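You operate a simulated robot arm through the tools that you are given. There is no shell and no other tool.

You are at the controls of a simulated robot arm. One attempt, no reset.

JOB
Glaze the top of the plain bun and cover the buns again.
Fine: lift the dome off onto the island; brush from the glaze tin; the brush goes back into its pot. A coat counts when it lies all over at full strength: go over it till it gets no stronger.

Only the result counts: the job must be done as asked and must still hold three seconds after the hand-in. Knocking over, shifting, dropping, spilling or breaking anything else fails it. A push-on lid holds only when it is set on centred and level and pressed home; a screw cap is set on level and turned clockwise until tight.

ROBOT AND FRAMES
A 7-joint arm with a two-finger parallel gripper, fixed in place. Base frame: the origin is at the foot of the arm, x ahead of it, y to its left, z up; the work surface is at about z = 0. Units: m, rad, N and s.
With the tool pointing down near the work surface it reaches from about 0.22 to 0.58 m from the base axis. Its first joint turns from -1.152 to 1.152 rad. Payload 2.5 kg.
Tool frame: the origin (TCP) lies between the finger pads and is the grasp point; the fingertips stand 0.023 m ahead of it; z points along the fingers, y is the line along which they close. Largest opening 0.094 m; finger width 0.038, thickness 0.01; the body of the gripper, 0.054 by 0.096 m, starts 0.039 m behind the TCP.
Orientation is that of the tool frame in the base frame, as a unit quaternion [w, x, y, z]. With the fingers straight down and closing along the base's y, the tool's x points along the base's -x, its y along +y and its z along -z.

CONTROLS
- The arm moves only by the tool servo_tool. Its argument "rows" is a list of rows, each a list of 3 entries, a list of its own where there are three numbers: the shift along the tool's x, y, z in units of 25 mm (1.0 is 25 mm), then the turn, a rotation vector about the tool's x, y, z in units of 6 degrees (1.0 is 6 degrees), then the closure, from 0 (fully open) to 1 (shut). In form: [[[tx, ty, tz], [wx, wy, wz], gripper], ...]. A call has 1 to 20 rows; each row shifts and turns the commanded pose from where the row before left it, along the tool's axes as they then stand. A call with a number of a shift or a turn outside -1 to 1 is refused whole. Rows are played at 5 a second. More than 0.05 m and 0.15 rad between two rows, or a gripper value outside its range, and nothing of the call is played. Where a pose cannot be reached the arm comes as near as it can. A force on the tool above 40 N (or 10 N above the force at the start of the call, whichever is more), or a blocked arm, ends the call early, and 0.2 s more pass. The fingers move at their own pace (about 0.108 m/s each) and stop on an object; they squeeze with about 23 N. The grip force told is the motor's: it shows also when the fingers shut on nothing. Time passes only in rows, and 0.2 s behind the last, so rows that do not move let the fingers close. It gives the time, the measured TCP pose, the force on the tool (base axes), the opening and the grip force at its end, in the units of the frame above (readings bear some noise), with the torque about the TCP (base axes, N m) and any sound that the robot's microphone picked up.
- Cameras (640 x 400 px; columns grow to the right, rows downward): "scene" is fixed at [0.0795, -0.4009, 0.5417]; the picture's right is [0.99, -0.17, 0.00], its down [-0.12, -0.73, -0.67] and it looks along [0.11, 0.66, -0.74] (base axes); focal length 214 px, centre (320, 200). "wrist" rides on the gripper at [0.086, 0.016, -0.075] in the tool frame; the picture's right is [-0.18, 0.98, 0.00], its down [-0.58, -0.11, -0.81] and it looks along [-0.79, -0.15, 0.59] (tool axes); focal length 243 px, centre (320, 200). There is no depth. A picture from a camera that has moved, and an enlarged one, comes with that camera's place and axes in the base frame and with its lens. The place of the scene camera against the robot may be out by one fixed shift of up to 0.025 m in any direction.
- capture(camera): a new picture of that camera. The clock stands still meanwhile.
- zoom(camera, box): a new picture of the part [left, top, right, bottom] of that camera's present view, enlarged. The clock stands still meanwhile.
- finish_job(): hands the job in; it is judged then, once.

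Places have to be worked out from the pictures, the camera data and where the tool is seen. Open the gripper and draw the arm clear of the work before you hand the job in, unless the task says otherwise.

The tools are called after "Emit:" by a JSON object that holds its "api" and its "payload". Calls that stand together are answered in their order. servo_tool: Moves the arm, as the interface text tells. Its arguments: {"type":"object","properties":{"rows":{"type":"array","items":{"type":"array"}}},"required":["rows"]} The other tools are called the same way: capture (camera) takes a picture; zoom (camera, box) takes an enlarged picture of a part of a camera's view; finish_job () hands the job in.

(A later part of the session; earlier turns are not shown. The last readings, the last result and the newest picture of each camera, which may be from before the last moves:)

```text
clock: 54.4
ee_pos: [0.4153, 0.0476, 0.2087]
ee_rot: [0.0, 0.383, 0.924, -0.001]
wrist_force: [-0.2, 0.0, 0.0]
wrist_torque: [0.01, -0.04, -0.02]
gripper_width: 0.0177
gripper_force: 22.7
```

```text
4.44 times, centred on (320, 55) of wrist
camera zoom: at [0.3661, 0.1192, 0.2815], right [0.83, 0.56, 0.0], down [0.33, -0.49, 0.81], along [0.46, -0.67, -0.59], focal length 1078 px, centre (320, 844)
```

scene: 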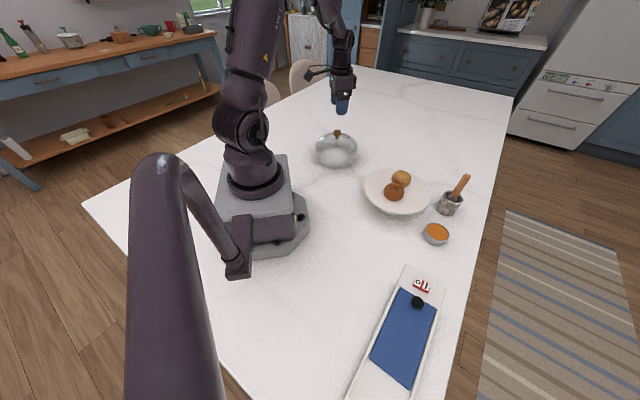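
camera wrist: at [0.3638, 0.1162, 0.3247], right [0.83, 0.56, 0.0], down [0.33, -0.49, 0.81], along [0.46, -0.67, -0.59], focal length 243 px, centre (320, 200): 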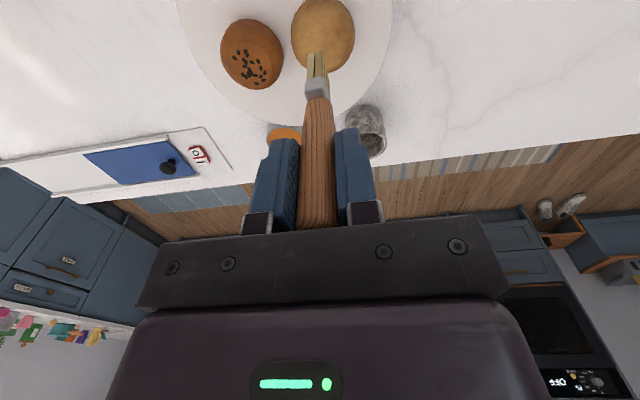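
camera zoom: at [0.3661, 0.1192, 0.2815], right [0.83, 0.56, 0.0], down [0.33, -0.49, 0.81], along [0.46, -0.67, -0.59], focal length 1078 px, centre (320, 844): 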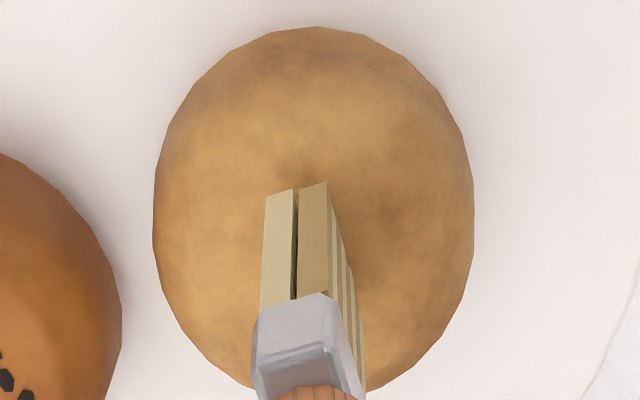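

A contact shadow is forming just beside the tips, so contact is near. I'll take two more small steps.

Emit:
{"api": "servo_tool", "payload": {"rows": [[[0, 0, 0.05], [0, 0, 0], 1], [[0, 0, 0], [0, 0, 0], 1]]}}

Emit:
{"api": "servo_tool", "payload": {"rows": [[[0, 0, 0.05], [0, 0, 0], 1], [[0, 0, 0], [0, 0, 0], 1]]}}

Emit:
{"api": "servo_tool", "payload": {"rows": [[[0, 0, 0.05], [0, 0, 0], 1], [[0, 0, 0], [0, 0, 0], 1]]}}

Emit:
{"api": "zoom", "payload": {"camera": "scene", "box": [375, 145, 425, 195]}}

Emit:
{"api": "zoom", "payload": {"camera": "wrist", "box": [250, 10, 390, 100]}}

```text
clock: 55.0
ee_pos: [0.4139, 0.0463, 0.206]
ee_rot: [0.0, 0.383, 0.924, -0.001]
wrist_force: [0.7, -0.3, 0.0]
wrist_torque: [-0.01, 0.0, -0.02]
gripper_width: 0.0179
gripper_force: 23.3
```

```text
clock: 55.6
ee_pos: [0.4136, 0.0467, 0.2054]
ee_rot: [0.0, 0.382, 0.924, 0.0]
wrist_force: [0.7, 0.5, -0.5]
wrist_torque: [0.06, 0.02, 0.01]
gripper_width: 0.0181
gripper_force: 22.5
```

```text
clock: 56.2
ee_pos: [0.4148, 0.0466, 0.2043]
ee_rot: [0.0, 0.383, 0.924, 0.0]
wrist_force: [0.6, -0.2, -0.6]
wrist_torque: [0.02, 0.0, 0.01]
gripper_width: 0.0181
gripper_force: 23.0
```

```text
8.00 times, centred on (400, 170) of scene
camera zoom: at [0.0795, -0.4009, 0.5417], right [0.99, -0.17, 0.0], down [-0.12, -0.73, -0.67], along [0.11, 0.66, -0.74], focal length 1716 px, centre (-320, 440)
```

zoom: 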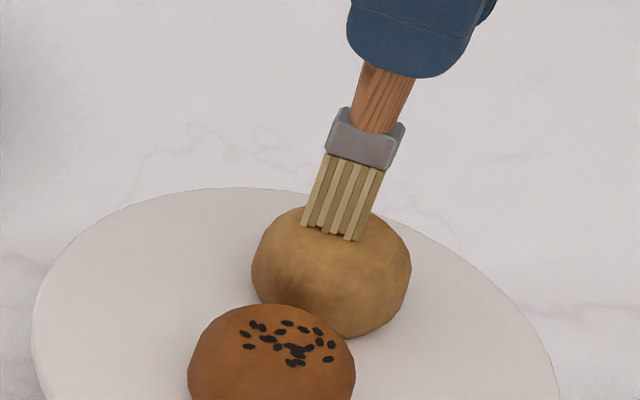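

```text
4.44 times, centred on (320, 55) of wrist
camera zoom: at [0.3662, 0.1192, 0.2779], right [0.83, 0.56, 0.0], down [0.33, -0.49, 0.81], along [0.46, -0.67, -0.59], focal length 1078 px, centre (320, 844)
```

zoom: 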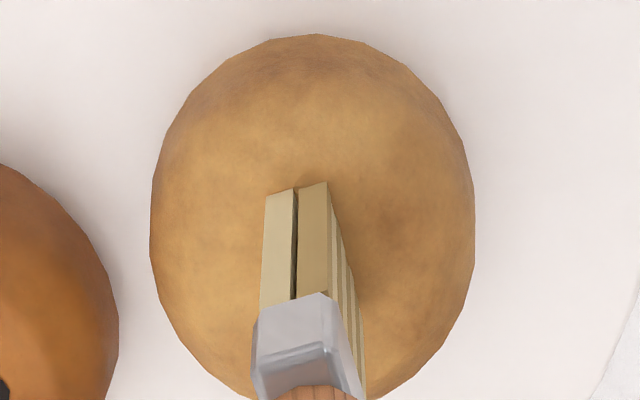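

Still free. The bun looks flatter than I assumed, with its mid-plane near z 0.076 and top perhaps near 0.088. I'll keep stepping down in 1.25 mm steps.

Emit:
{"api": "servo_tool", "payload": {"rows": [[[0, 0, 0.05], [0, 0, 0], 1], [[0, 0, 0], [0, 0, 0], 1]]}}

Emit:
{"api": "servo_tool", "payload": {"rows": [[[0, 0, 0.05], [0, 0, 0], 1], [[0, 0, 0], [0, 0, 0], 1]]}}

Emit:
{"api": "servo_tool", "payload": {"rows": [[[0, 0, 0.05], [0, 0, 0], 1], [[0, 0, 0], [0, 0, 0], 1]]}}

Emit:
{"api": "zoom", "payload": {"camera": "scene", "box": [375, 145, 425, 195]}}

Emit:
{"api": "zoom", "payload": {"camera": "wrist", "box": [250, 10, 390, 100]}}

```text
clock: 56.8
ee_pos: [0.4151, 0.0461, 0.2043]
ee_rot: [0.001, 0.383, 0.924, 0.001]
wrist_force: [-1.0, 0.6, 9.5]
wrist_torque: [0.06, 0.16, 0.01]
gripper_width: 0.0182
gripper_force: 22.9
```

```text
clock: 57.4
ee_pos: [0.4156, 0.0462, 0.2018]
ee_rot: [0.002, 0.383, 0.924, 0.001]
wrist_force: [-1.1, -1.0, 19.1]
wrist_torque: [-0.11, 0.12, -0.02]
gripper_width: 0.0179
gripper_force: 23.3
```

```text
clock: 58.0
ee_pos: [0.4154, 0.0477, 0.2007]
ee_rot: [0.001, 0.383, 0.924, 0.001]
wrist_force: [0.3, -1.8, 18.3]
wrist_torque: [-0.13, -0.05, -0.02]
gripper_width: 0.0183
gripper_force: 22.7
```

```text
8.00 times, centred on (400, 170) of scene
camera zoom: at [0.0794, -0.4009, 0.5417], right [0.99, -0.17, 0.0], down [-0.12, -0.73, -0.67], along [0.11, 0.66, -0.74], focal length 1716 px, centre (-320, 440)
```

zoom: 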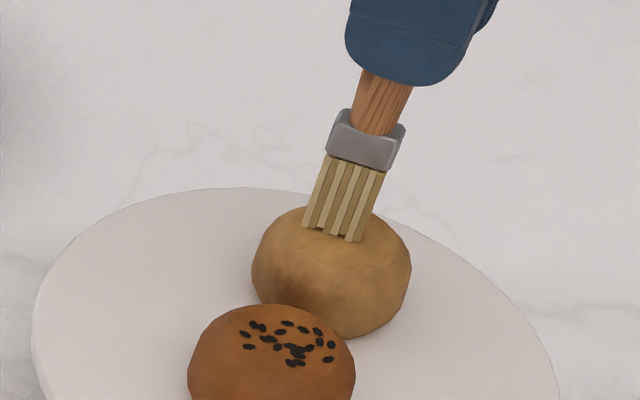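

```text
4.44 times, centred on (320, 55) of wrist
camera zoom: at [0.3666, 0.1193, 0.2745], right [0.83, 0.56, 0.0], down [0.33, -0.49, 0.81], along [0.46, -0.67, -0.59], focal length 1078 px, centre (320, 844)
```

zoom: 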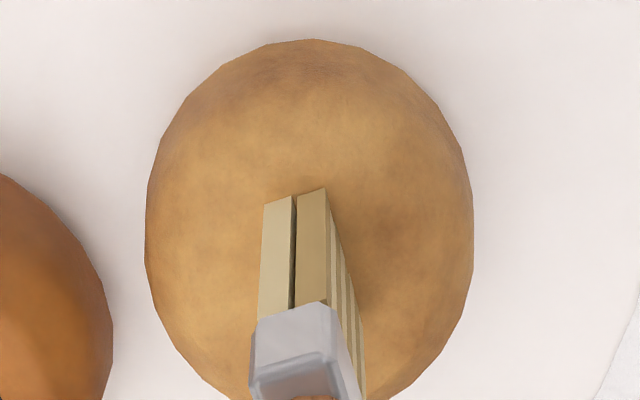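

Contact came at commanded z ≈ 0.2016, and the extra steps made the brush slip about 2 mm in the grip near 19 N. I'll lift clear and see whether the contact left a mark.

Emit:
{"api": "servo_tool", "payload": {"rows": [[[0, 0, -0.1], [0, 0, 0], 1], [[0, 0, -0.5], [0, 0, 0], 1], [[0, 0, -0.6], [0, 0, 0], 1], [[0, 0, 0], [0, 0, 0], 1]]}}

Emit:
{"api": "zoom", "payload": {"camera": "wrist", "box": [250, 0, 390, 100]}}

Emit:
{"api": "zoom", "payload": {"camera": "scene", "box": [375, 145, 425, 195]}}

```text
clock: 59.0
ee_pos: [0.4151, 0.0482, 0.2296]
ee_rot: [0.0, 0.383, 0.924, 0.0]
wrist_force: [-0.6, -0.3, 0.1]
wrist_torque: [-0.02, 0.01, 0.02]
gripper_width: 0.0182
gripper_force: 22.6
```

```text
4.00 times, centred on (320, 50) of wrist
camera zoom: at [0.3661, 0.1198, 0.3041], right [0.83, 0.56, 0.0], down [0.33, -0.49, 0.81], along [0.46, -0.67, -0.59], focal length 970 px, centre (320, 800)
```

zoom: 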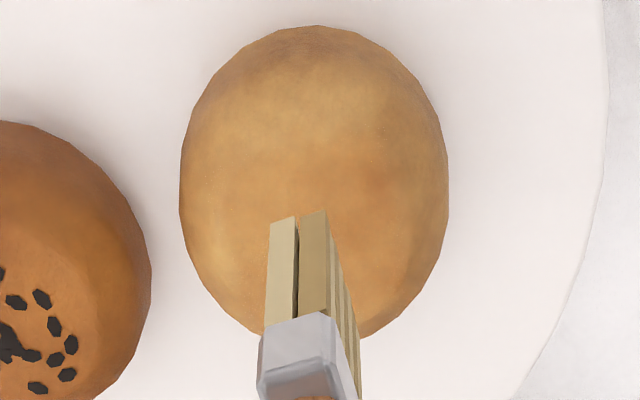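

```text
8.00 times, centred on (400, 170) of scene
camera zoom: at [0.0795, -0.4009, 0.5417], right [0.99, -0.17, 0.0], down [-0.12, -0.73, -0.67], along [0.11, 0.66, -0.74], focal length 1716 px, centre (-320, 440)
```

zoom: 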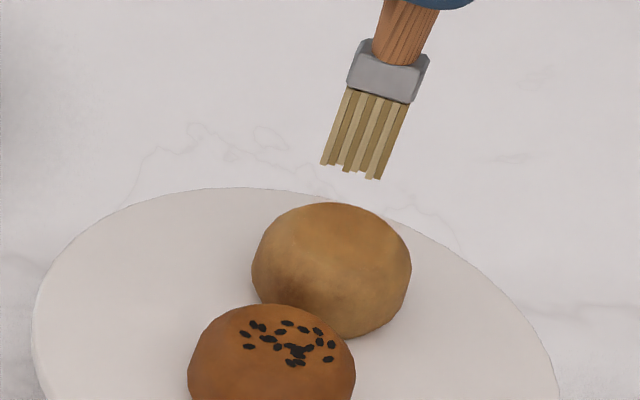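

A faint orange patch now shows in the middle of the bun, so the brush is loaded and coats on contact. I'll zoom in to see the extent of the mark.

Emit:
{"api": "zoom", "payload": {"camera": "wrist", "box": [290, 5, 350, 60]}}

Emit:
{"api": "zoom", "payload": {"camera": "scene", "box": [388, 163, 416, 191]}}

```text
7.27 times, centred on (320, 32) of wrist
camera zoom: at [0.3661, 0.1198, 0.3041], right [0.83, 0.56, 0.0], down [0.33, -0.49, 0.81], along [0.46, -0.67, -0.59], focal length 1764 px, centre (320, 1418)
```

zoom: 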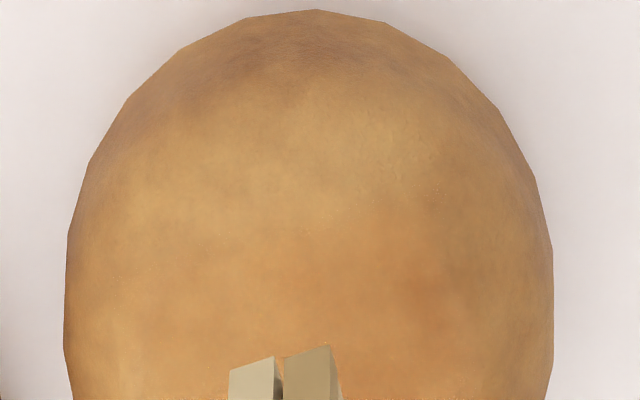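

```text
14.29 times, centred on (402, 177) of scene
camera zoom: at [0.0795, -0.4009, 0.5417], right [0.99, -0.17, 0.0], down [-0.12, -0.73, -0.67], along [0.11, 0.66, -0.74], focal length 3064 px, centre (-851, 529)
```

zoom: 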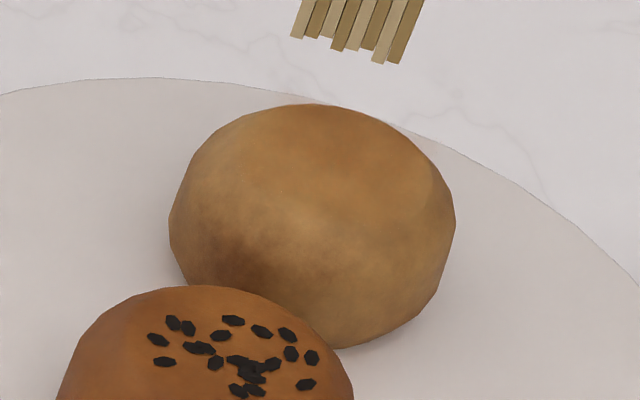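

The press left a broad, faint patch about 15 mm in radius. I'll go back down to just above contact and find a light press, then try short strokes.

Emit:
{"api": "servo_tool", "payload": {"rows": [[[0, 0, 0.5], [0, 0, 0], 1], [[0, 0, 0.5], [0, 0, 0], 1], [[0, 0, 0.14], [0, 0, 0], 1], [[0, 0, 0], [0, 0, 0], 1]]}}

Emit:
{"api": "servo_tool", "payload": {"rows": [[[0, 0, 0.02], [0, 0, 0], 1], [[0, 0, 0], [0, 0, 0], 1]]}}

```text
clock: 60.0
ee_pos: [0.4144, 0.0479, 0.2019]
ee_rot: [0.0, 0.383, 0.924, -0.001]
wrist_force: [0.4, -1.0, 0.1]
wrist_torque: [-0.01, -0.01, -0.01]
gripper_width: 0.0178
gripper_force: 23.1
```

```text
clock: 60.6
ee_pos: [0.4155, 0.0471, 0.2012]
ee_rot: [0.0, 0.383, 0.924, 0.001]
wrist_force: [0.8, -0.2, -1.9]
wrist_torque: [-0.01, -0.02, 0.02]
gripper_width: 0.0176
gripper_force: 22.5
```

No contact yet, so another half millimetre.

Emit:
{"api": "servo_tool", "payload": {"rows": [[[0, 0, 0.02], [0, 0, 0], 1], [[0, 0, 0], [0, 0, 0], 1]]}}

Emit:
{"api": "servo_tool", "payload": {"rows": [[[0, 0, 0.01], [0, 0, 0], 1], [[0, 0, 0], [0, 0, 0], 1]]}}

```text
clock: 61.2
ee_pos: [0.4147, 0.047, 0.2006]
ee_rot: [0.001, 0.383, 0.924, 0.0]
wrist_force: [0.2, 0.0, 1.8]
wrist_torque: [-0.01, 0.0, 0.01]
gripper_width: 0.0181
gripper_force: 23.4
```

```text
clock: 61.8
ee_pos: [0.4143, 0.0471, 0.2014]
ee_rot: [0.0, 0.383, 0.924, 0.0]
wrist_force: [0.4, 0.4, 2.6]
wrist_torque: [-0.06, -0.02, 0.01]
gripper_width: 0.018
gripper_force: 22.7
```

I have light contact at about 2.6 N. I'll do short ±6 mm strokes along tool y at this height and check the force and whether the bun shifts.

Emit:
{"api": "servo_tool", "payload": {"rows": [[[0, 0.12, 0], [0, 0, 0], 1], [[0, 0.12, 0], [0, 0, 0], 1], [[0, -0.12, 0], [0, 0, 0], 1], [[0, -0.12, 0], [0, 0, 0], 1], [[0, -0.12, 0], [0, 0, 0], 1], [[0, -0.12, 0], [0, 0, 0], 1], [[0, 0.12, 0], [0, 0, 0], 1], [[0, 0.12, 0], [0, 0, 0], 1], [[0, 0, 0], [0, 0, 0], 1]]}}

Emit:
{"api": "zoom", "payload": {"camera": "wrist", "box": [250, 10, 390, 100]}}

Emit:
{"api": "zoom", "payload": {"camera": "scene", "box": [388, 163, 416, 191]}}

```text
clock: 63.8
ee_pos: [0.415, 0.0464, 0.201]
ee_rot: [0.0, 0.383, 0.924, 0.0]
wrist_force: [-1.7, -3.4, 7.4]
wrist_torque: [-0.31, 0.18, -0.01]
gripper_width: 0.0182
gripper_force: 23.2
```

```text
4.44 times, centred on (320, 55) of wrist
camera zoom: at [0.3665, 0.1192, 0.2747], right [0.83, 0.56, 0.0], down [0.33, -0.49, 0.81], along [0.46, -0.67, -0.59], focal length 1078 px, centre (320, 844)
```

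zoom: 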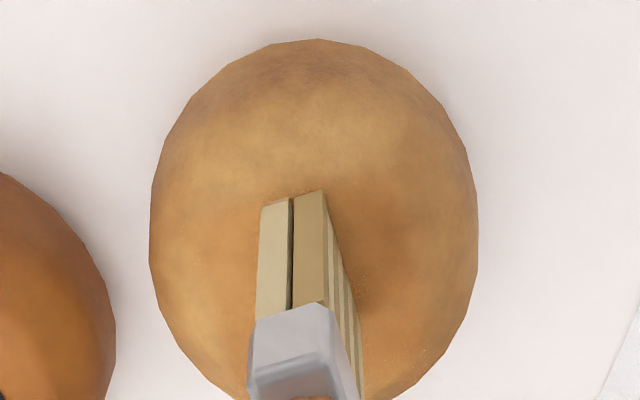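

```text
14.29 times, centred on (402, 177) of scene
camera zoom: at [0.0795, -0.4009, 0.5417], right [0.99, -0.17, 0.0], down [-0.12, -0.73, -0.67], along [0.11, 0.66, -0.74], focal length 3064 px, centre (-851, 529)
```

zoom: 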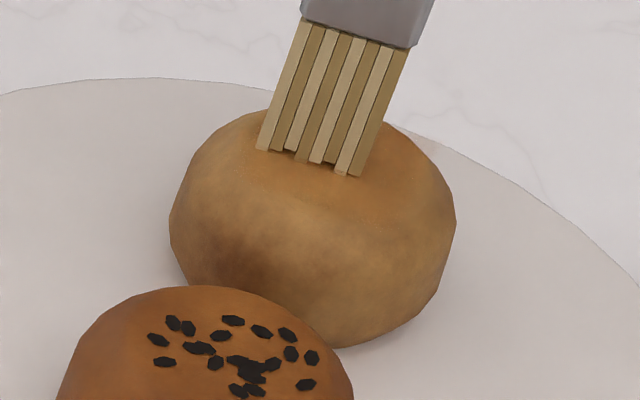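

The bun hasn't moved and the centre is deepening. Next I'll map the surface drop: slide to y +18 mm, then feel down for contact.

Emit:
{"api": "servo_tool", "payload": {"rows": [[[0, 0.18, 0], [0, 0, 0], 1], [[0, 0.18, 0], [0, 0, 0], 1], [[0, 0.18, 0.01], [0, 0, 0], 1], [[0, 0.18, 0.02], [0, 0, 0], 1], [[0, 0, 0], [0, 0, 0], 1]]}}

Emit:
{"api": "servo_tool", "payload": {"rows": [[[0, 0, 0.02], [0, 0, 0], 1], [[0, 0, 0], [0, 0, 0], 1]]}}

Emit:
{"api": "servo_tool", "payload": {"rows": [[[0, 0, 0.02], [0, 0, 0], 1], [[0, 0, 0], [0, 0, 0], 1]]}}

```text
clock: 65.0
ee_pos: [0.427, 0.0591, 0.2012]
ee_rot: [0.0, 0.383, 0.924, 0.001]
wrist_force: [-2.1, -2.3, 12.7]
wrist_torque: [-0.34, 0.23, 0.01]
gripper_width: 0.0182
gripper_force: 22.4
```

```text
clock: 65.6
ee_pos: [0.4282, 0.0602, 0.1995]
ee_rot: [0.001, 0.383, 0.924, 0.0]
wrist_force: [-1.7, -3.4, 18.5]
wrist_torque: [-0.35, 0.24, 0.05]
gripper_width: 0.0179
gripper_force: 22.9
```

```text
clock: 66.2
ee_pos: [0.4277, 0.0591, 0.1992]
ee_rot: [0.001, 0.383, 0.924, 0.001]
wrist_force: [-0.5, -1.8, 18.8]
wrist_torque: [-0.18, 0.15, 0.01]
gripper_width: 0.0182
gripper_force: 22.6
```

The top is flatter than I assumed: contact is already firm at y +18 mm. I'll look at the state before going on, and use only single steps from here.

Emit:
{"api": "zoom", "payload": {"camera": "wrist", "box": [230, 10, 390, 110]}}

Emit:
{"api": "zoom", "payload": {"camera": "scene", "box": [380, 155, 420, 195]}}

```text
4.00 times, centred on (310, 60) of wrist
camera zoom: at [0.379, 0.1322, 0.2733], right [0.83, 0.56, 0.0], down [0.33, -0.49, 0.81], along [0.46, -0.67, -0.59], focal length 970 px, centre (360, 760)
```

zoom: 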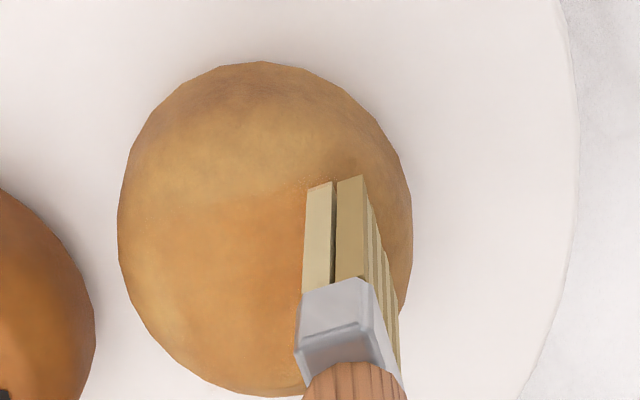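

```text
10.00 times, centred on (400, 175) of scene
camera zoom: at [0.0794, -0.4009, 0.5417], right [0.99, -0.17, 0.0], down [-0.12, -0.73, -0.67], along [0.11, 0.67, -0.74], focal length 2145 px, centre (-480, 450)
```

zoom: 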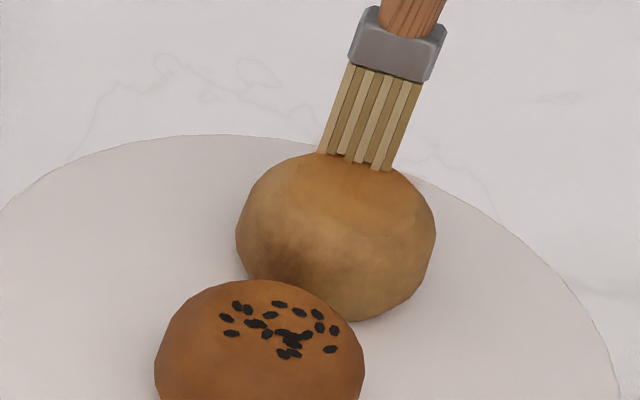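

The coat is footprint-based with a clear edge, and the top is quite flat. I'll ease up 0.5 mm and stroke the central band from y +18 mm to −18 mm.

Emit:
{"api": "servo_tool", "payload": {"rows": [[[0, 0, -0.02], [0, 0, 0], 1], [[0, -0.12, 0], [0, 0, 0], 1], [[0, -0.12, 0], [0, 0, 0], 1], [[0, -0.12, 0], [0, 0, 0], 1], [[0, -0.12, 0], [0, 0, 0], 1], [[0, -0.12, 0], [0, 0, 0], 1], [[0, -0.12, 0], [0, 0, 0], 1], [[0, -0.12, 0], [0, 0, 0], 1], [[0, -0.12, 0], [0, 0, 0], 1], [[0, -0.12, 0], [0, 0, 0], 1], [[0, -0.12, 0], [0, 0, 0], 1], [[0, -0.12, 0], [0, 0, 0], 1], [[0, -0.12, 0], [0, 0, 0], 1], [[0, 0, 0], [0, 0, 0], 1]]}}

Emit:
{"api": "zoom", "payload": {"camera": "wrist", "box": [250, 10, 410, 110]}}

Emit:
{"api": "zoom", "payload": {"camera": "scene", "box": [380, 155, 420, 195]}}

```text
clock: 69.2
ee_pos: [0.4018, 0.0341, 0.1997]
ee_rot: [0.001, 0.382, 0.924, 0.001]
wrist_force: [1.5, 2.7, 7.3]
wrist_torque: [0.36, -0.2, 0.02]
gripper_width: 0.0179
gripper_force: 22.8
```

```text
4.00 times, centred on (330, 60) of wrist
camera zoom: at [0.3534, 0.1069, 0.2737], right [0.83, 0.56, 0.0], down [0.33, -0.49, 0.81], along [0.46, -0.67, -0.59], focal length 970 px, centre (280, 760)
```

zoom: 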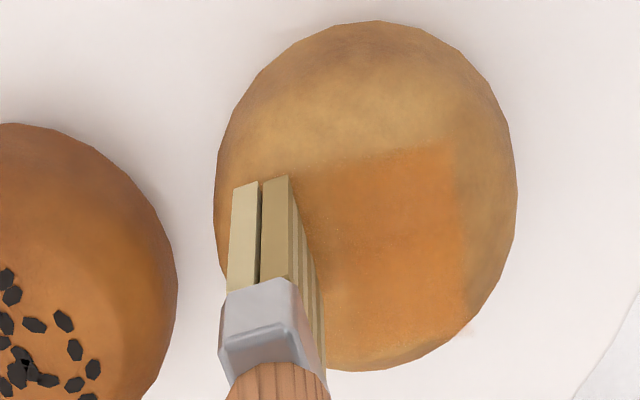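

```text
10.00 times, centred on (400, 175) of scene
camera zoom: at [0.0795, -0.4009, 0.5417], right [0.99, -0.17, 0.0], down [-0.12, -0.73, -0.67], along [0.11, 0.66, -0.74], focal length 2145 px, centre (-480, 450)
```

zoom: 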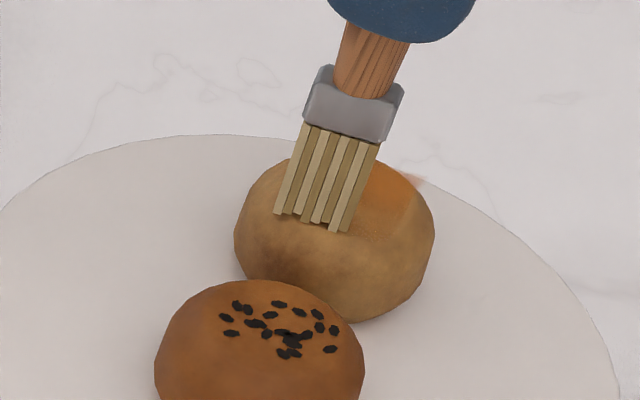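

A clear orange band now runs across the middle as wide as the brush (x ±11.5 mm), and the force is a steady ~7 N. Next I'll stroke the +x side column (x ≈ +14 mm) forth and back.

Emit:
{"api": "servo_tool", "payload": {"rows": [[[0.28, 0.14, 0], [0, 0, 0], 1], [[0.28, 0.13, 0], [0, 0, 0], 1], [[0, 0.12, 0], [0, 0, 0], 1], [[0, 0.12, 0], [0, 0, 0], 1], [[0, 0.12, 0], [0, 0, 0], 1], [[0, 0.12, 0], [0, 0, 0], 1], [[0, 0.12, 0], [0, 0, 0], 1], [[0, 0.12, 0], [0, 0, 0], 1], [[0, 0.12, 0], [0, 0, 0], 1], [[0, 0.12, 0], [0, 0, 0], 1], [[0, 0.12, 0], [0, 0, 0], 1], [[0, 0, 0], [0, 0, 0], 1]]}}

Emit:
{"api": "zoom", "payload": {"camera": "wrist", "box": [230, 10, 390, 110]}}

Emit:
{"api": "zoom", "payload": {"camera": "scene", "box": [380, 155, 420, 195]}}

```text
clock: 71.8
ee_pos: [0.4157, 0.0686, 0.199]
ee_rot: [0.0, 0.382, 0.924, 0.0]
wrist_force: [-0.8, -0.9, 1.8]
wrist_torque: [-0.11, 0.1, 0.0]
gripper_width: 0.0181
gripper_force: 23.2
```

```text
4.00 times, centred on (310, 60) of wrist
camera zoom: at [0.3675, 0.1405, 0.2735], right [0.83, 0.56, 0.0], down [0.33, -0.49, 0.81], along [0.46, -0.67, -0.59], focal length 970 px, centre (360, 760)
```

zoom: 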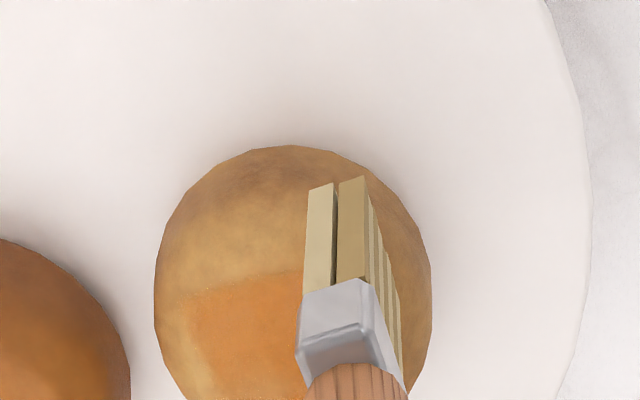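

```text
10.00 times, centred on (400, 175) of scene
camera zoom: at [0.0795, -0.4009, 0.5417], right [0.99, -0.17, 0.0], down [-0.12, -0.73, -0.67], along [0.11, 0.66, -0.74], focal length 2145 px, centre (-480, 450)
```

zoom: 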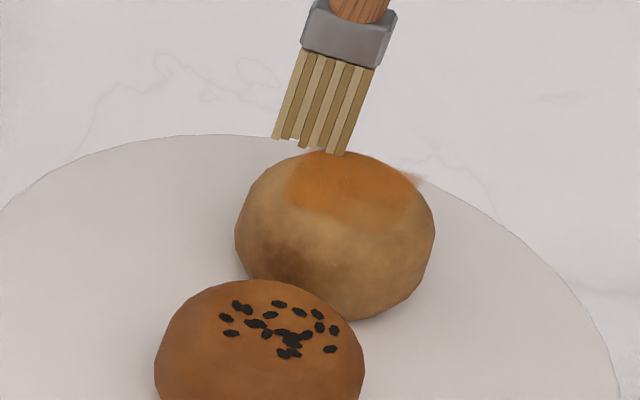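

The +x column was not painted; the contact there was too light (under 2 N). I'll step down slightly at this column until the contact is firm.

Emit:
{"api": "servo_tool", "payload": {"rows": [[[0, -0.2, 0], [0, 0, 0], 1], [[0, -0.2, 0.01], [0, 0, 0], 1], [[0, 0, 0.02], [0, 0, 0], 1], [[0, 0, 0], [0, 0, 0], 1]]}}

```text
clock: 72.8
ee_pos: [0.4085, 0.0605, 0.1986]
ee_rot: [0.001, 0.383, 0.924, 0.001]
wrist_force: [-0.2, 1.1, 6.6]
wrist_torque: [0.13, -0.07, 0.02]
gripper_width: 0.0179
gripper_force: 23.1
```

The contact is 6.6 N here. I'll stroke this column across and back, then look.

Emit:
{"api": "servo_tool", "payload": {"rows": [[[0, -0.12, 0], [0, 0, 0], 1], [[0, -0.12, 0], [0, 0, 0], 1], [[0, -0.12, 0], [0, 0, 0], 1], [[0, -0.12, 0], [0, 0, 0], 1], [[0, -0.12, 0], [0, 0, 0], 1], [[0, -0.12, 0], [0, 0, 0], 1], [[0, 0, 0], [0, 0, 0], 1]]}}

Emit:
{"api": "zoom", "payload": {"camera": "wrist", "box": [250, 10, 410, 110]}}

Emit:
{"api": "zoom", "payload": {"camera": "scene", "box": [380, 155, 420, 195]}}

```text
clock: 74.4
ee_pos: [0.3968, 0.0478, 0.1992]
ee_rot: [0.0, 0.383, 0.924, 0.0]
wrist_force: [4.0, 4.5, 17.0]
wrist_torque: [0.47, -0.47, 0.04]
gripper_width: 0.0181
gripper_force: 22.6
```

```text
4.00 times, centred on (330, 60) of wrist
camera zoom: at [0.3481, 0.1205, 0.2729], right [0.83, 0.56, 0.0], down [0.33, -0.49, 0.81], along [0.46, -0.67, -0.59], focal length 970 px, centre (280, 760)
```

zoom: 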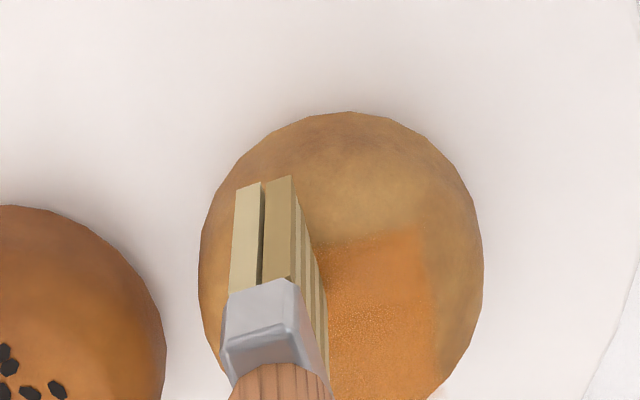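

```text
10.00 times, centred on (400, 175) of scene
camera zoom: at [0.0794, -0.4009, 0.5417], right [0.99, -0.17, 0.0], down [-0.12, -0.73, -0.67], along [0.11, 0.67, -0.74], focal length 2145 px, centre (-480, 450)
```

zoom: 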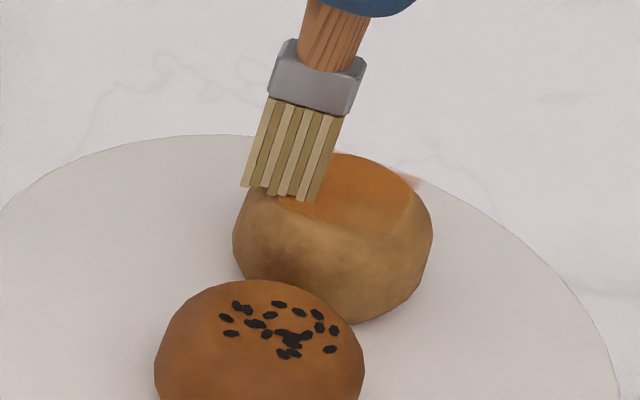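

The column still isn't painted despite firm contact, while corners further out were painted earlier, so the brush has most likely run dry. I'll lift and go back to the tin for more glaze.

Emit:
{"api": "servo_tool", "payload": {"rows": [[[0, 0, -0.2], [0, 0, 0], 1], [[0, 0, -0.6], [0, 0, 0], 1], [[0, 0, -0.7], [0, 0, 0], 1], [[0, 0, -0.6], [0, 0, 0], 1], [[-0.4, -0.18, 0], [0, 0, 0], 1], [[-0.75, -0.34, 0], [0, 0, 0], 1], [[-0.75, -0.34, 0], [0, 0, 0], 1], [[-0.75, -0.34, 0], [0, 0, 0], 1], [[-0.75, -0.34, 0], [0, 0, 0], 1], [[-0.75, -0.34, 0], [0, 0, 0], 1], [[-0.75, -0.34, 0], [0, 0, 0], 1], [[-0.75, -0.34, 0], [0, 0, 0], 1], [[-0.75, -0.34, 0], [0, 0, 0], 1], [[-0.33, -0.15, 0], [0, 0, 0], 1], [[0, 0, 0], [0, 0, 0], 1]]}}

Emit:
{"api": "zoom", "payload": {"camera": "wrist", "box": [240, 0, 400, 110]}}

Emit:
{"api": "zoom", "payload": {"camera": "scene", "box": [380, 150, 420, 195]}}

```text
clock: 77.6
ee_pos: [0.4615, -0.1242, 0.2518]
ee_rot: [0.0, 0.383, 0.924, 0.0]
wrist_force: [-0.5, -0.5, -0.5]
wrist_torque: [0.0, -0.02, 0.01]
gripper_width: 0.018
gripper_force: 23.0
```

```text
3.64 times, centred on (320, 55) of wrist
camera zoom: at [0.4134, -0.0524, 0.3251], right [0.83, 0.56, 0.0], down [0.33, -0.49, 0.81], along [0.46, -0.67, -0.59], focal length 882 px, centre (320, 727)
```

zoom: 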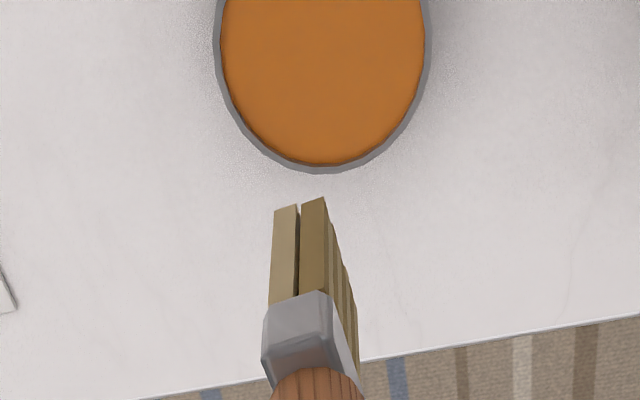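

```text
8.89 times, centred on (400, 172) of scene
camera zoom: at [0.0795, -0.4009, 0.5417], right [0.99, -0.17, 0.0], down [-0.12, -0.73, -0.67], along [0.11, 0.66, -0.74], focal length 1906 px, centre (-391, 444)
```

zoom: 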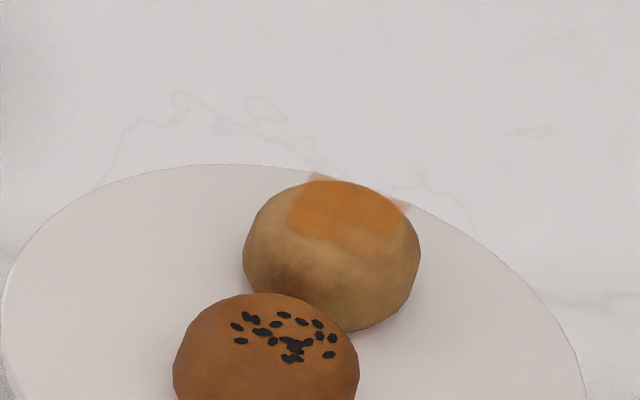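

From here the bun is unobstructed, so I'll zoom the scene view on the coat to see its exact shape.

Emit:
{"api": "zoom", "payload": {"camera": "scene", "box": [386, 162, 416, 188]}}

```text
15.38 times, centred on (401, 175) of scene
camera zoom: at [0.0795, -0.4009, 0.5417], right [0.99, -0.17, 0.0], down [-0.12, -0.73, -0.67], along [0.11, 0.66, -0.74], focal length 3300 px, centre (-926, 585)
```

zoom: 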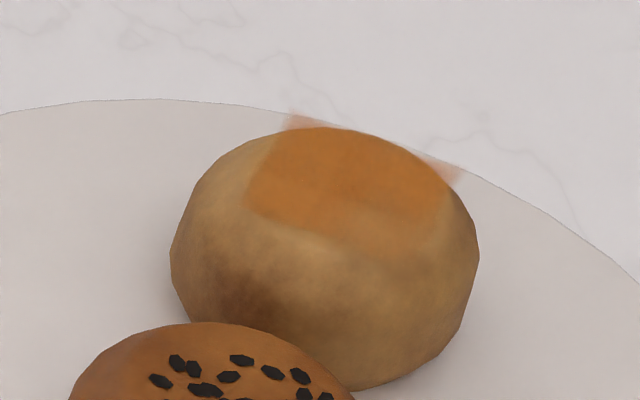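

The painted patch is a roughly 33 mm square on top, stronger on the +x half where I went twice, and weaker toward the −x corner. I'm over the tin already, so I'll dip again, lowering to just above the glaze first.

Emit:
{"api": "servo_tool", "payload": {"rows": [[[0, 0, 0.5], [0, 0, 0], 1], [[0, 0, 0.8], [0, 0, 0], 1], [[0, 0, 0.8], [0, 0, 0], 1], [[0, 0, 0.8], [0, 0, 0], 1], [[0, 0, 0.8], [0, 0, 0], 1], [[0, 0, 0.8], [0, 0, 0], 1], [[0, 0, 0.4], [0, 0, 0], 1], [[0, 0, 0], [0, 0, 0], 1]]}}

Emit:
{"api": "servo_tool", "payload": {"rows": [[[0, 0, 0.03], [0, 0, 0], 1], [[0, 0, 0], [0, 0, 0], 1]]}}

```text
clock: 79.4
ee_pos: [0.4616, -0.1255, 0.1292]
ee_rot: [0.0, 0.383, 0.924, 0.0]
wrist_force: [-0.4, 0.0, -1.0]
wrist_torque: [-0.03, 0.0, 0.0]
gripper_width: 0.0182
gripper_force: 23.3
```

```text
clock: 80.0
ee_pos: [0.4615, -0.1243, 0.128]
ee_rot: [0.0, 0.382, 0.924, 0.0]
wrist_force: [-0.1, 0.2, 1.0]
wrist_torque: [-0.01, -0.01, 0.04]
gripper_width: 0.018
gripper_force: 22.6
```

Not in the glaze yet, so I'll continue in 1 mm steps.

Emit:
{"api": "servo_tool", "payload": {"rows": [[[0, 0, 0.04], [0, 0, 0], 1], [[0, 0, 0.04], [0, 0, 0], 1], [[0, 0, 0], [0, 0, 0], 1]]}}

Emit:
{"api": "servo_tool", "payload": {"rows": [[[0, 0, 0.03], [0, 0, 0], 1], [[0, 0, 0], [0, 0, 0], 1]]}}

```text
clock: 80.8
ee_pos: [0.4616, -0.1246, 0.1265]
ee_rot: [0.0, 0.383, 0.924, 0.0]
wrist_force: [0.1, 0.2, -0.8]
wrist_torque: [-0.03, -0.02, -0.01]
gripper_width: 0.018
gripper_force: 23.0
```

```text
clock: 81.4
ee_pos: [0.4614, -0.1249, 0.1253]
ee_rot: [0.0, 0.383, 0.924, -0.001]
wrist_force: [-0.2, 0.2, -0.8]
wrist_torque: [0.03, 0.0, -0.02]
gripper_width: 0.0178
gripper_force: 22.6
```

Commanded z is about 0.124 and still free, so two more small single steps.

Emit:
{"api": "servo_tool", "payload": {"rows": [[[0, 0, 0.03], [0, 0, 0], 1], [[0, 0, 0], [0, 0, 0], 1]]}}

```text
clock: 82.0
ee_pos: [0.4612, -0.1266, 0.1253]
ee_rot: [0.0, 0.383, 0.924, 0.0]
wrist_force: [-1.4, 0.9, 3.9]
wrist_torque: [0.09, 0.11, 0.02]
gripper_width: 0.0179
gripper_force: 22.9
```

The bristles are in the glaze at about 4 N. I'll dwell a moment, then lift and go back over the bun.

Emit:
{"api": "servo_tool", "payload": {"rows": [[[0, 0, 0.01], [0, 0, 0], 1], [[0, 0, 0], [0, 0, 0], 1], [[0, 0, 0], [0, 0, 0], 1], [[0, 0, -0.1], [0, 0, 0], 1], [[0, 0, -0.5], [0, 0, 0], 1], [[0, 0, -0.8], [0, 0, 0], 1], [[0, 0, -0.8], [0, 0, 0], 1], [[0, 0, -0.8], [0, 0, 0], 1], [[0, 0, -0.8], [0, 0, 0], 1], [[0, 0, -0.8], [0, 0, 0], 1], [[0, 0, -0.5], [0, 0, 0], 1], [[0, 0, 0], [0, 0, 0], 1]]}}

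Emit:
{"api": "zoom", "payload": {"camera": "wrist", "box": [240, 0, 400, 110]}}

Emit:
{"api": "zoom", "payload": {"camera": "scene", "box": [386, 162, 416, 188]}}

```text
clock: 84.6
ee_pos: [0.4607, -0.1246, 0.2526]
ee_rot: [0.0, 0.382, 0.924, 0.0]
wrist_force: [-0.1, 0.6, -1.2]
wrist_torque: [0.0, -0.01, 0.0]
gripper_width: 0.018
gripper_force: 22.8
```

```text
3.64 times, centred on (320, 55) of wrist
camera zoom: at [0.413, -0.0522, 0.3262], right [0.83, 0.56, 0.0], down [0.33, -0.49, 0.81], along [0.46, -0.67, -0.59], focal length 882 px, centre (320, 727)
```

zoom: 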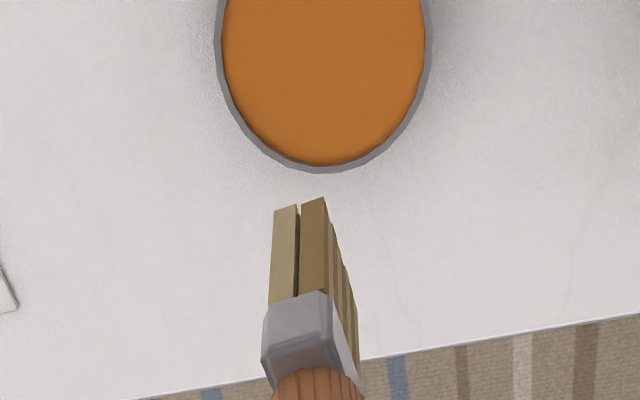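

```text
15.38 times, centred on (401, 175) of scene
camera zoom: at [0.0795, -0.4009, 0.5417], right [0.99, -0.17, 0.0], down [-0.12, -0.73, -0.67], along [0.11, 0.66, -0.74], focal length 3300 px, centre (-926, 585)
```

zoom: 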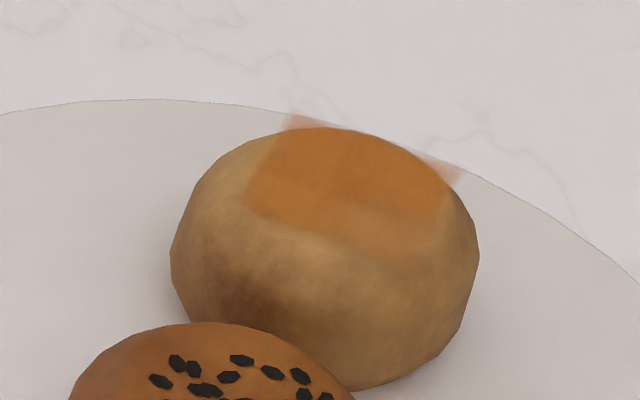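

The brush is reloaded. I'll carry it back to the −x column of the plain bun (brush centre x ≈ −10 mm, y ≈ 0) and lower to about 2 mm above contact.

Emit:
{"api": "servo_tool", "payload": {"rows": [[[0.4, 0.24, 0], [0, 0, 0], 1], [[0.65, 0.4, 0], [0, 0, 0], 1], [[0.65, 0.4, 0], [0, 0, 0], 1], [[0.65, 0.4, 0], [0, 0, 0], 1], [[0.65, 0.4, 0], [0, 0, 0], 1], [[0.65, 0.4, 0], [0, 0, 0], 1], [[0.65, 0.4, 0], [0, 0, 0], 1], [[0.65, 0.4, 0], [0, 0, 0], 1], [[0.65, 0.4, 0], [0, 0, 0], 1], [[0.23, 0.12, 0.1], [0, 0, 0], 1], [[0, 0, 0.7], [0, 0, 0], 1], [[0, 0, 0.7], [0, 0, 0], 1], [[0, 0, 0.5], [0, 0, 0], 1], [[0, 0, 0], [0, 0, 0], 1]]}}

Emit:
{"api": "zoom", "payload": {"camera": "wrist", "box": [240, 10, 400, 110]}}

Emit:
{"api": "zoom", "payload": {"camera": "scene", "box": [380, 155, 420, 195]}}

```text
clock: 87.6
ee_pos: [0.4212, 0.0406, 0.2017]
ee_rot: [0.0, 0.383, 0.924, -0.001]
wrist_force: [-0.1, 0.3, -0.2]
wrist_torque: [-0.01, 0.02, 0.03]
gripper_width: 0.0181
gripper_force: 22.6
```

```text
4.00 times, centred on (320, 60) of wrist
camera zoom: at [0.373, 0.1131, 0.2755], right [0.83, 0.56, 0.0], down [0.33, -0.49, 0.81], along [0.46, -0.67, -0.59], focal length 970 px, centre (320, 760)
```

zoom: 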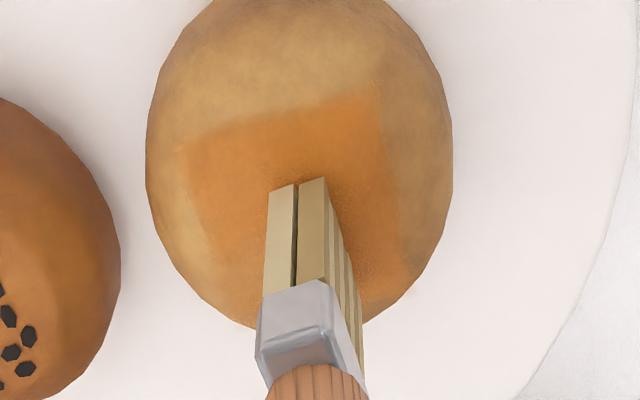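

```text
10.00 times, centred on (400, 175) of scene
camera zoom: at [0.0795, -0.4009, 0.5417], right [0.99, -0.17, 0.0], down [-0.12, -0.73, -0.67], along [0.11, 0.66, -0.74], focal length 2145 px, centre (-480, 450)
```

zoom: 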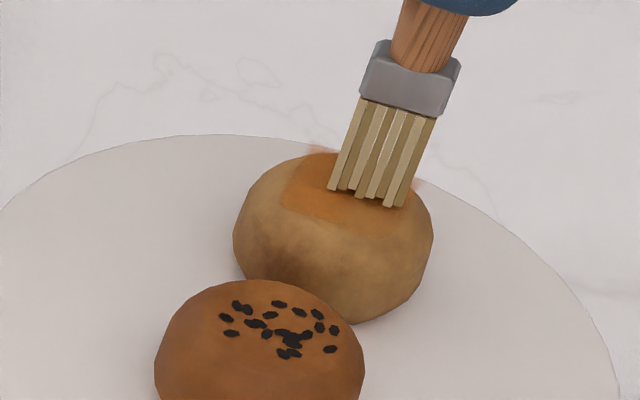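

The patch edges are visible around the brush. I'll lower in single steps to light contact here.

Emit:
{"api": "servo_tool", "payload": {"rows": [[[0, 0, 0.05], [0, 0, 0], 1], [[0, 0, 0.03], [0, 0, 0], 1], [[0, 0, 0], [0, 0, 0], 1]]}}

```text
clock: 88.4
ee_pos: [0.421, 0.0409, 0.1992]
ee_rot: [0.0, 0.382, 0.924, 0.0]
wrist_force: [0.2, -0.9, 0.1]
wrist_torque: [0.02, 0.01, 0.0]
gripper_width: 0.018
gripper_force: 23.1
```

Still free at z ≈ 0.1985; stepping down 0.75 mm.

Emit:
{"api": "servo_tool", "payload": {"rows": [[[0, 0, 0.03], [0, 0, 0], 1], [[0, 0, 0], [0, 0, 0], 1]]}}

```text
clock: 89.0
ee_pos: [0.4219, 0.0405, 0.1994]
ee_rot: [0.001, 0.382, 0.924, 0.0]
wrist_force: [-1.4, 0.3, 3.2]
wrist_torque: [0.02, 0.04, 0.0]
gripper_width: 0.0179
gripper_force: 22.6
```

Contact at 3 N. I'll press 0.2 mm more and stroke: out to y +18 mm, across to −18 mm, and back to the middle.

Emit:
{"api": "servo_tool", "payload": {"rows": [[[0, 0.12, 0.008], [0, 0, 0], 1], [[0, 0.12, 0], [0, 0, 0], 1], [[0, 0.12, 0], [0, 0, 0], 1], [[0, 0.12, 0], [0, 0, 0], 1], [[0, 0.12, 0], [0, 0, 0], 1], [[0, 0.12, 0], [0, 0, 0], 1], [[0, -0.18, 0], [0, 0, 0], 1], [[0, -0.18, 0], [0, 0, 0], 1], [[0, -0.18, 0], [0, 0, 0], 1], [[0, -0.18, 0], [0, 0, 0], 1], [[0, -0.18, 0], [0, 0, 0], 1], [[0, -0.18, 0], [0, 0, 0], 1], [[0, -0.18, 0], [0, 0, 0], 1], [[0, -0.18, 0], [0, 0, 0], 1], [[0, 0, 0], [0, 0, 0], 1]]}}

Emit:
{"api": "zoom", "payload": {"camera": "wrist", "box": [240, 10, 400, 110]}}

Emit:
{"api": "zoom", "payload": {"camera": "scene", "box": [380, 155, 420, 195]}}

```text
clock: 92.2
ee_pos: [0.4086, 0.0269, 0.2]
ee_rot: [0.0, 0.383, 0.924, 0.0]
wrist_force: [2.0, 2.1, 4.0]
wrist_torque: [0.19, -0.16, -0.03]
gripper_width: 0.0181
gripper_force: 23.3
```

```text
4.00 times, centred on (320, 60) of wrist
camera zoom: at [0.3604, 0.1001, 0.2729], right [0.83, 0.56, 0.0], down [0.33, -0.49, 0.81], along [0.46, -0.67, -0.59], focal length 970 px, centre (320, 760)
```

zoom: 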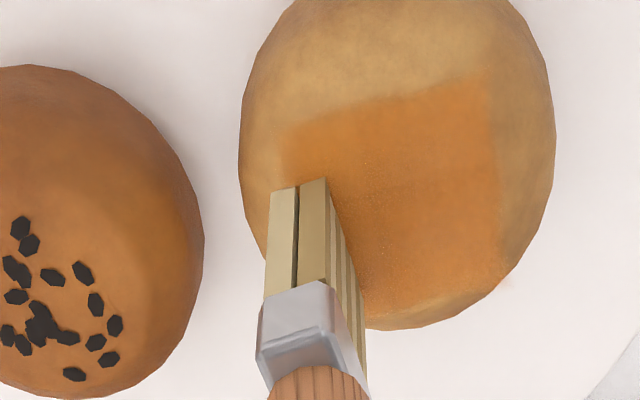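

```text
10.00 times, centred on (400, 175) of scene
camera zoom: at [0.0795, -0.4009, 0.5417], right [0.99, -0.17, 0.0], down [-0.12, -0.73, -0.67], along [0.11, 0.66, -0.74], focal length 2145 px, centre (-480, 450)
```

zoom: 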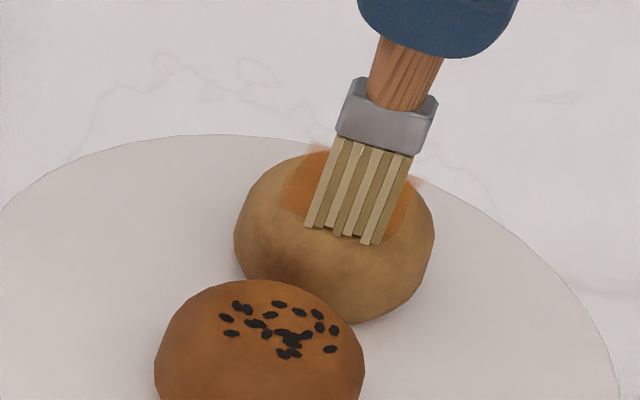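

The coat is deepening, and its edges stay put even though the brush went past them, so the target patch is this ~35 mm square on top. I'll go back across, shift +12 mm in x, and stroke the other half.

Emit:
{"api": "servo_tool", "payload": {"rows": [[[0, 0.18, 0.008], [0, 0, 0], 1], [[0, 0.18, 0], [0, 0, 0], 1], [[0, 0.18, 0], [0, 0, 0], 1], [[0, 0.18, 0], [0, 0, 0], 1], [[0, 0.18, 0], [0, 0, 0], 1], [[0, 0.18, 0], [0, 0, 0], 1], [[0, 0.18, 0], [0, 0, 0], 1], [[0, 0.18, 0], [0, 0, 0], 1], [[0.24, 0, 0], [0, 0, 0], 1], [[0.24, 0, 0], [0, 0, 0], 1], [[0, -0.18, 0], [0, 0, 0], 1], [[0, -0.18, 0], [0, 0, 0], 1], [[0, -0.18, 0], [0, 0, 0], 1], [[0, -0.18, 0], [0, 0, 0], 1], [[0, -0.18, 0], [0, 0, 0], 1], [[0, -0.18, 0], [0, 0, 0], 1], [[0, -0.18, 0], [0, 0, 0], 1], [[0, -0.18, 0], [0, 0, 0], 1], [[0, 0, 0], [0, 0, 0], 1]]}}

Emit:
{"api": "zoom", "payload": {"camera": "wrist", "box": [240, 10, 400, 110]}}

Emit:
{"api": "zoom", "payload": {"camera": "scene", "box": [380, 155, 420, 195]}}

```text
clock: 96.2
ee_pos: [0.3993, 0.0351, 0.1993]
ee_rot: [0.001, 0.382, 0.924, 0.0]
wrist_force: [0.4, 0.0, 1.5]
wrist_torque: [0.07, -0.03, 0.01]
gripper_width: 0.018
gripper_force: 22.7
```

```text
4.00 times, centred on (320, 60) of wrist
camera zoom: at [0.352, 0.1085, 0.2726], right [0.83, 0.56, 0.0], down [0.33, -0.49, 0.81], along [0.46, -0.67, -0.59], focal length 970 px, centre (320, 760)
```

zoom: 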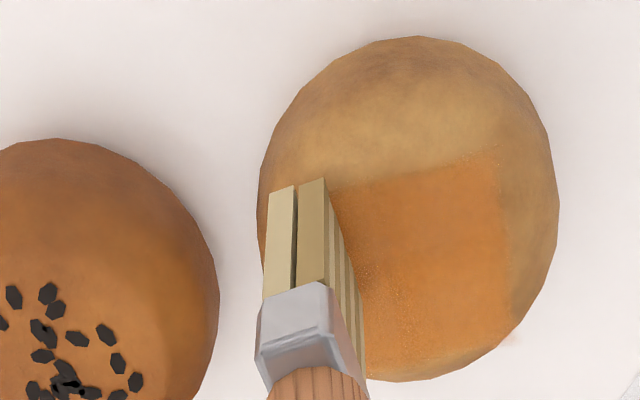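

```text
10.00 times, centred on (400, 175) of scene
camera zoom: at [0.0795, -0.4009, 0.5417], right [0.99, -0.17, 0.0], down [-0.12, -0.73, -0.67], along [0.11, 0.66, -0.74], focal length 2145 px, centre (-480, 450)
```

zoom: 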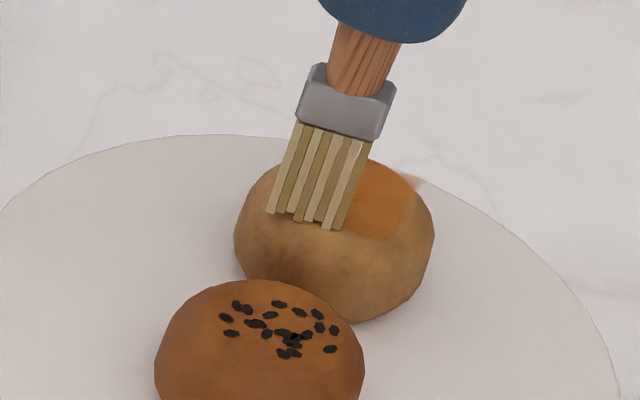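

The force is light now. I'll press 0.25 mm more, do the return stroke in this column, then lift and inspect.

Emit:
{"api": "servo_tool", "payload": {"rows": [[[0, 0.18, 0.01], [0, 0, 0], 1], [[0, 0.18, 0], [0, 0, 0], 1], [[0, 0.18, 0], [0, 0, 0], 1], [[0, 0.18, 0], [0, 0, 0], 1], [[0, 0.18, 0], [0, 0, 0], 1], [[0, 0.18, 0], [0, 0, 0], 1], [[0, 0.18, 0], [0, 0, 0], 1], [[0, 0.18, 0], [0, 0, 0], 1], [[0, 0, -0.3], [0, 0, 0], 1], [[0, 0, -0.7], [0, 0, 0], 1], [[0, 0, -0.6], [0, 0, 0], 1], [[0, 0, -0.5], [0, 0, 0], 1], [[0, 0, 0], [0, 0, 0], 1]]}}

Emit:
{"api": "zoom", "payload": {"camera": "wrist", "box": [220, 0, 380, 100]}}

Emit:
{"api": "zoom", "payload": {"camera": "scene", "box": [386, 162, 416, 188]}}

```text
clock: 99.0
ee_pos: [0.4264, 0.0621, 0.2498]
ee_rot: [0.0, 0.383, 0.924, 0.0]
wrist_force: [0.4, -0.4, -0.6]
wrist_torque: [0.0, 0.01, -0.01]
gripper_width: 0.018
gripper_force: 22.7
```

```text
4.00 times, centred on (300, 50) of wrist
camera zoom: at [0.3773, 0.1348, 0.3249], right [0.83, 0.56, 0.0], down [0.33, -0.49, 0.81], along [0.46, -0.67, -0.59], focal length 970 px, centre (400, 800)
```

zoom: 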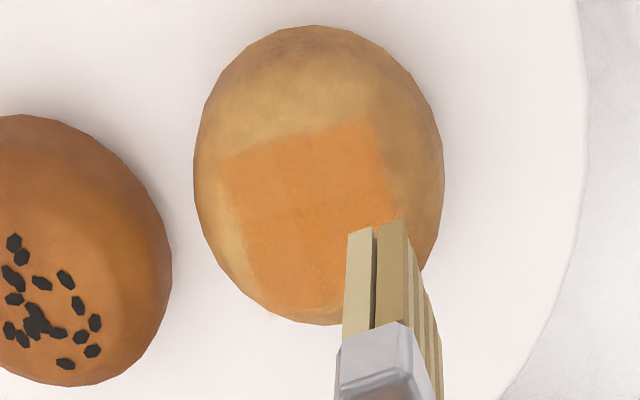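

```text
15.38 times, centred on (401, 175) of scene
camera zoom: at [0.0795, -0.4009, 0.5417], right [0.99, -0.17, 0.0], down [-0.12, -0.73, -0.67], along [0.11, 0.66, -0.74], focal length 3300 px, centre (-926, 585)
```

zoom: 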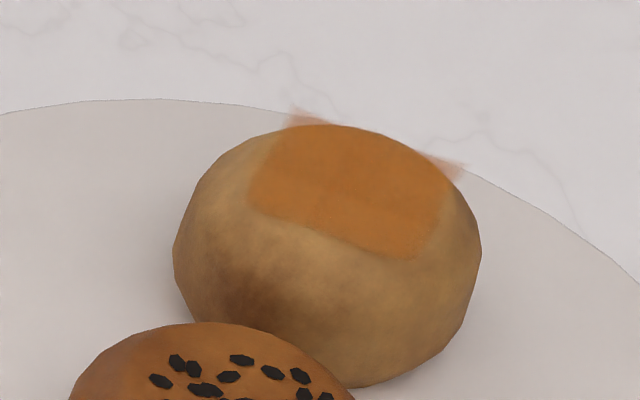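

The coat now fills the whole square patch fairly evenly. I'll zoom in further to judge uniformity.

Emit:
{"api": "zoom", "payload": {"camera": "wrist", "box": [265, 20, 335, 85]}}

Emit:
{"api": "zoom", "payload": {"camera": "scene", "box": [394, 165, 412, 181]}}

```text
6.15 times, centred on (300, 52) of wrist
camera zoom: at [0.3773, 0.1348, 0.3249], right [0.83, 0.56, 0.0], down [0.33, -0.49, 0.81], along [0.46, -0.67, -0.59], focal length 1493 px, centre (443, 1108)
```

zoom: 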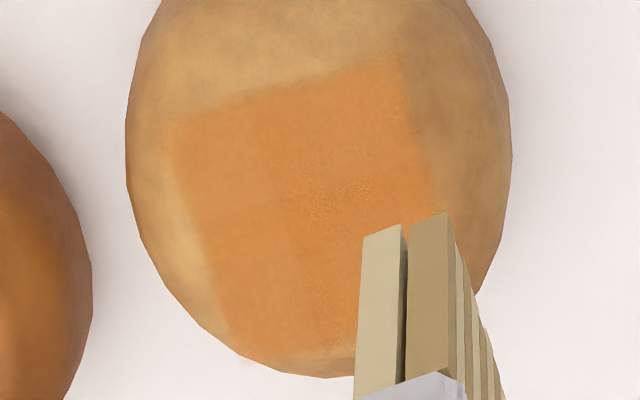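

```text
16.00 times, centred on (403, 173) of scene
camera zoom: at [0.0795, -0.4009, 0.5417], right [0.99, -0.17, 0.0], down [-0.12, -0.73, -0.67], along [0.11, 0.66, -0.74], focal length 3432 px, centre (-1008, 632)
```

zoom: 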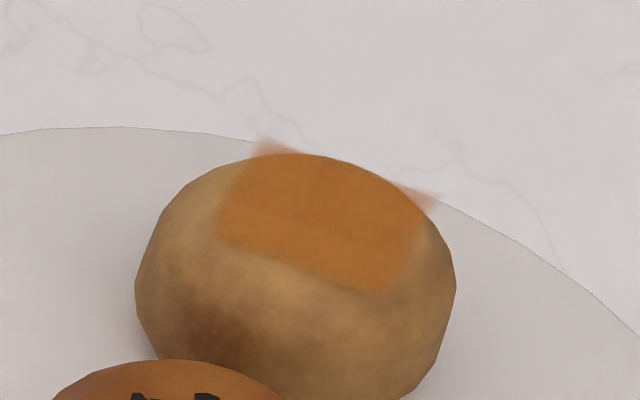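

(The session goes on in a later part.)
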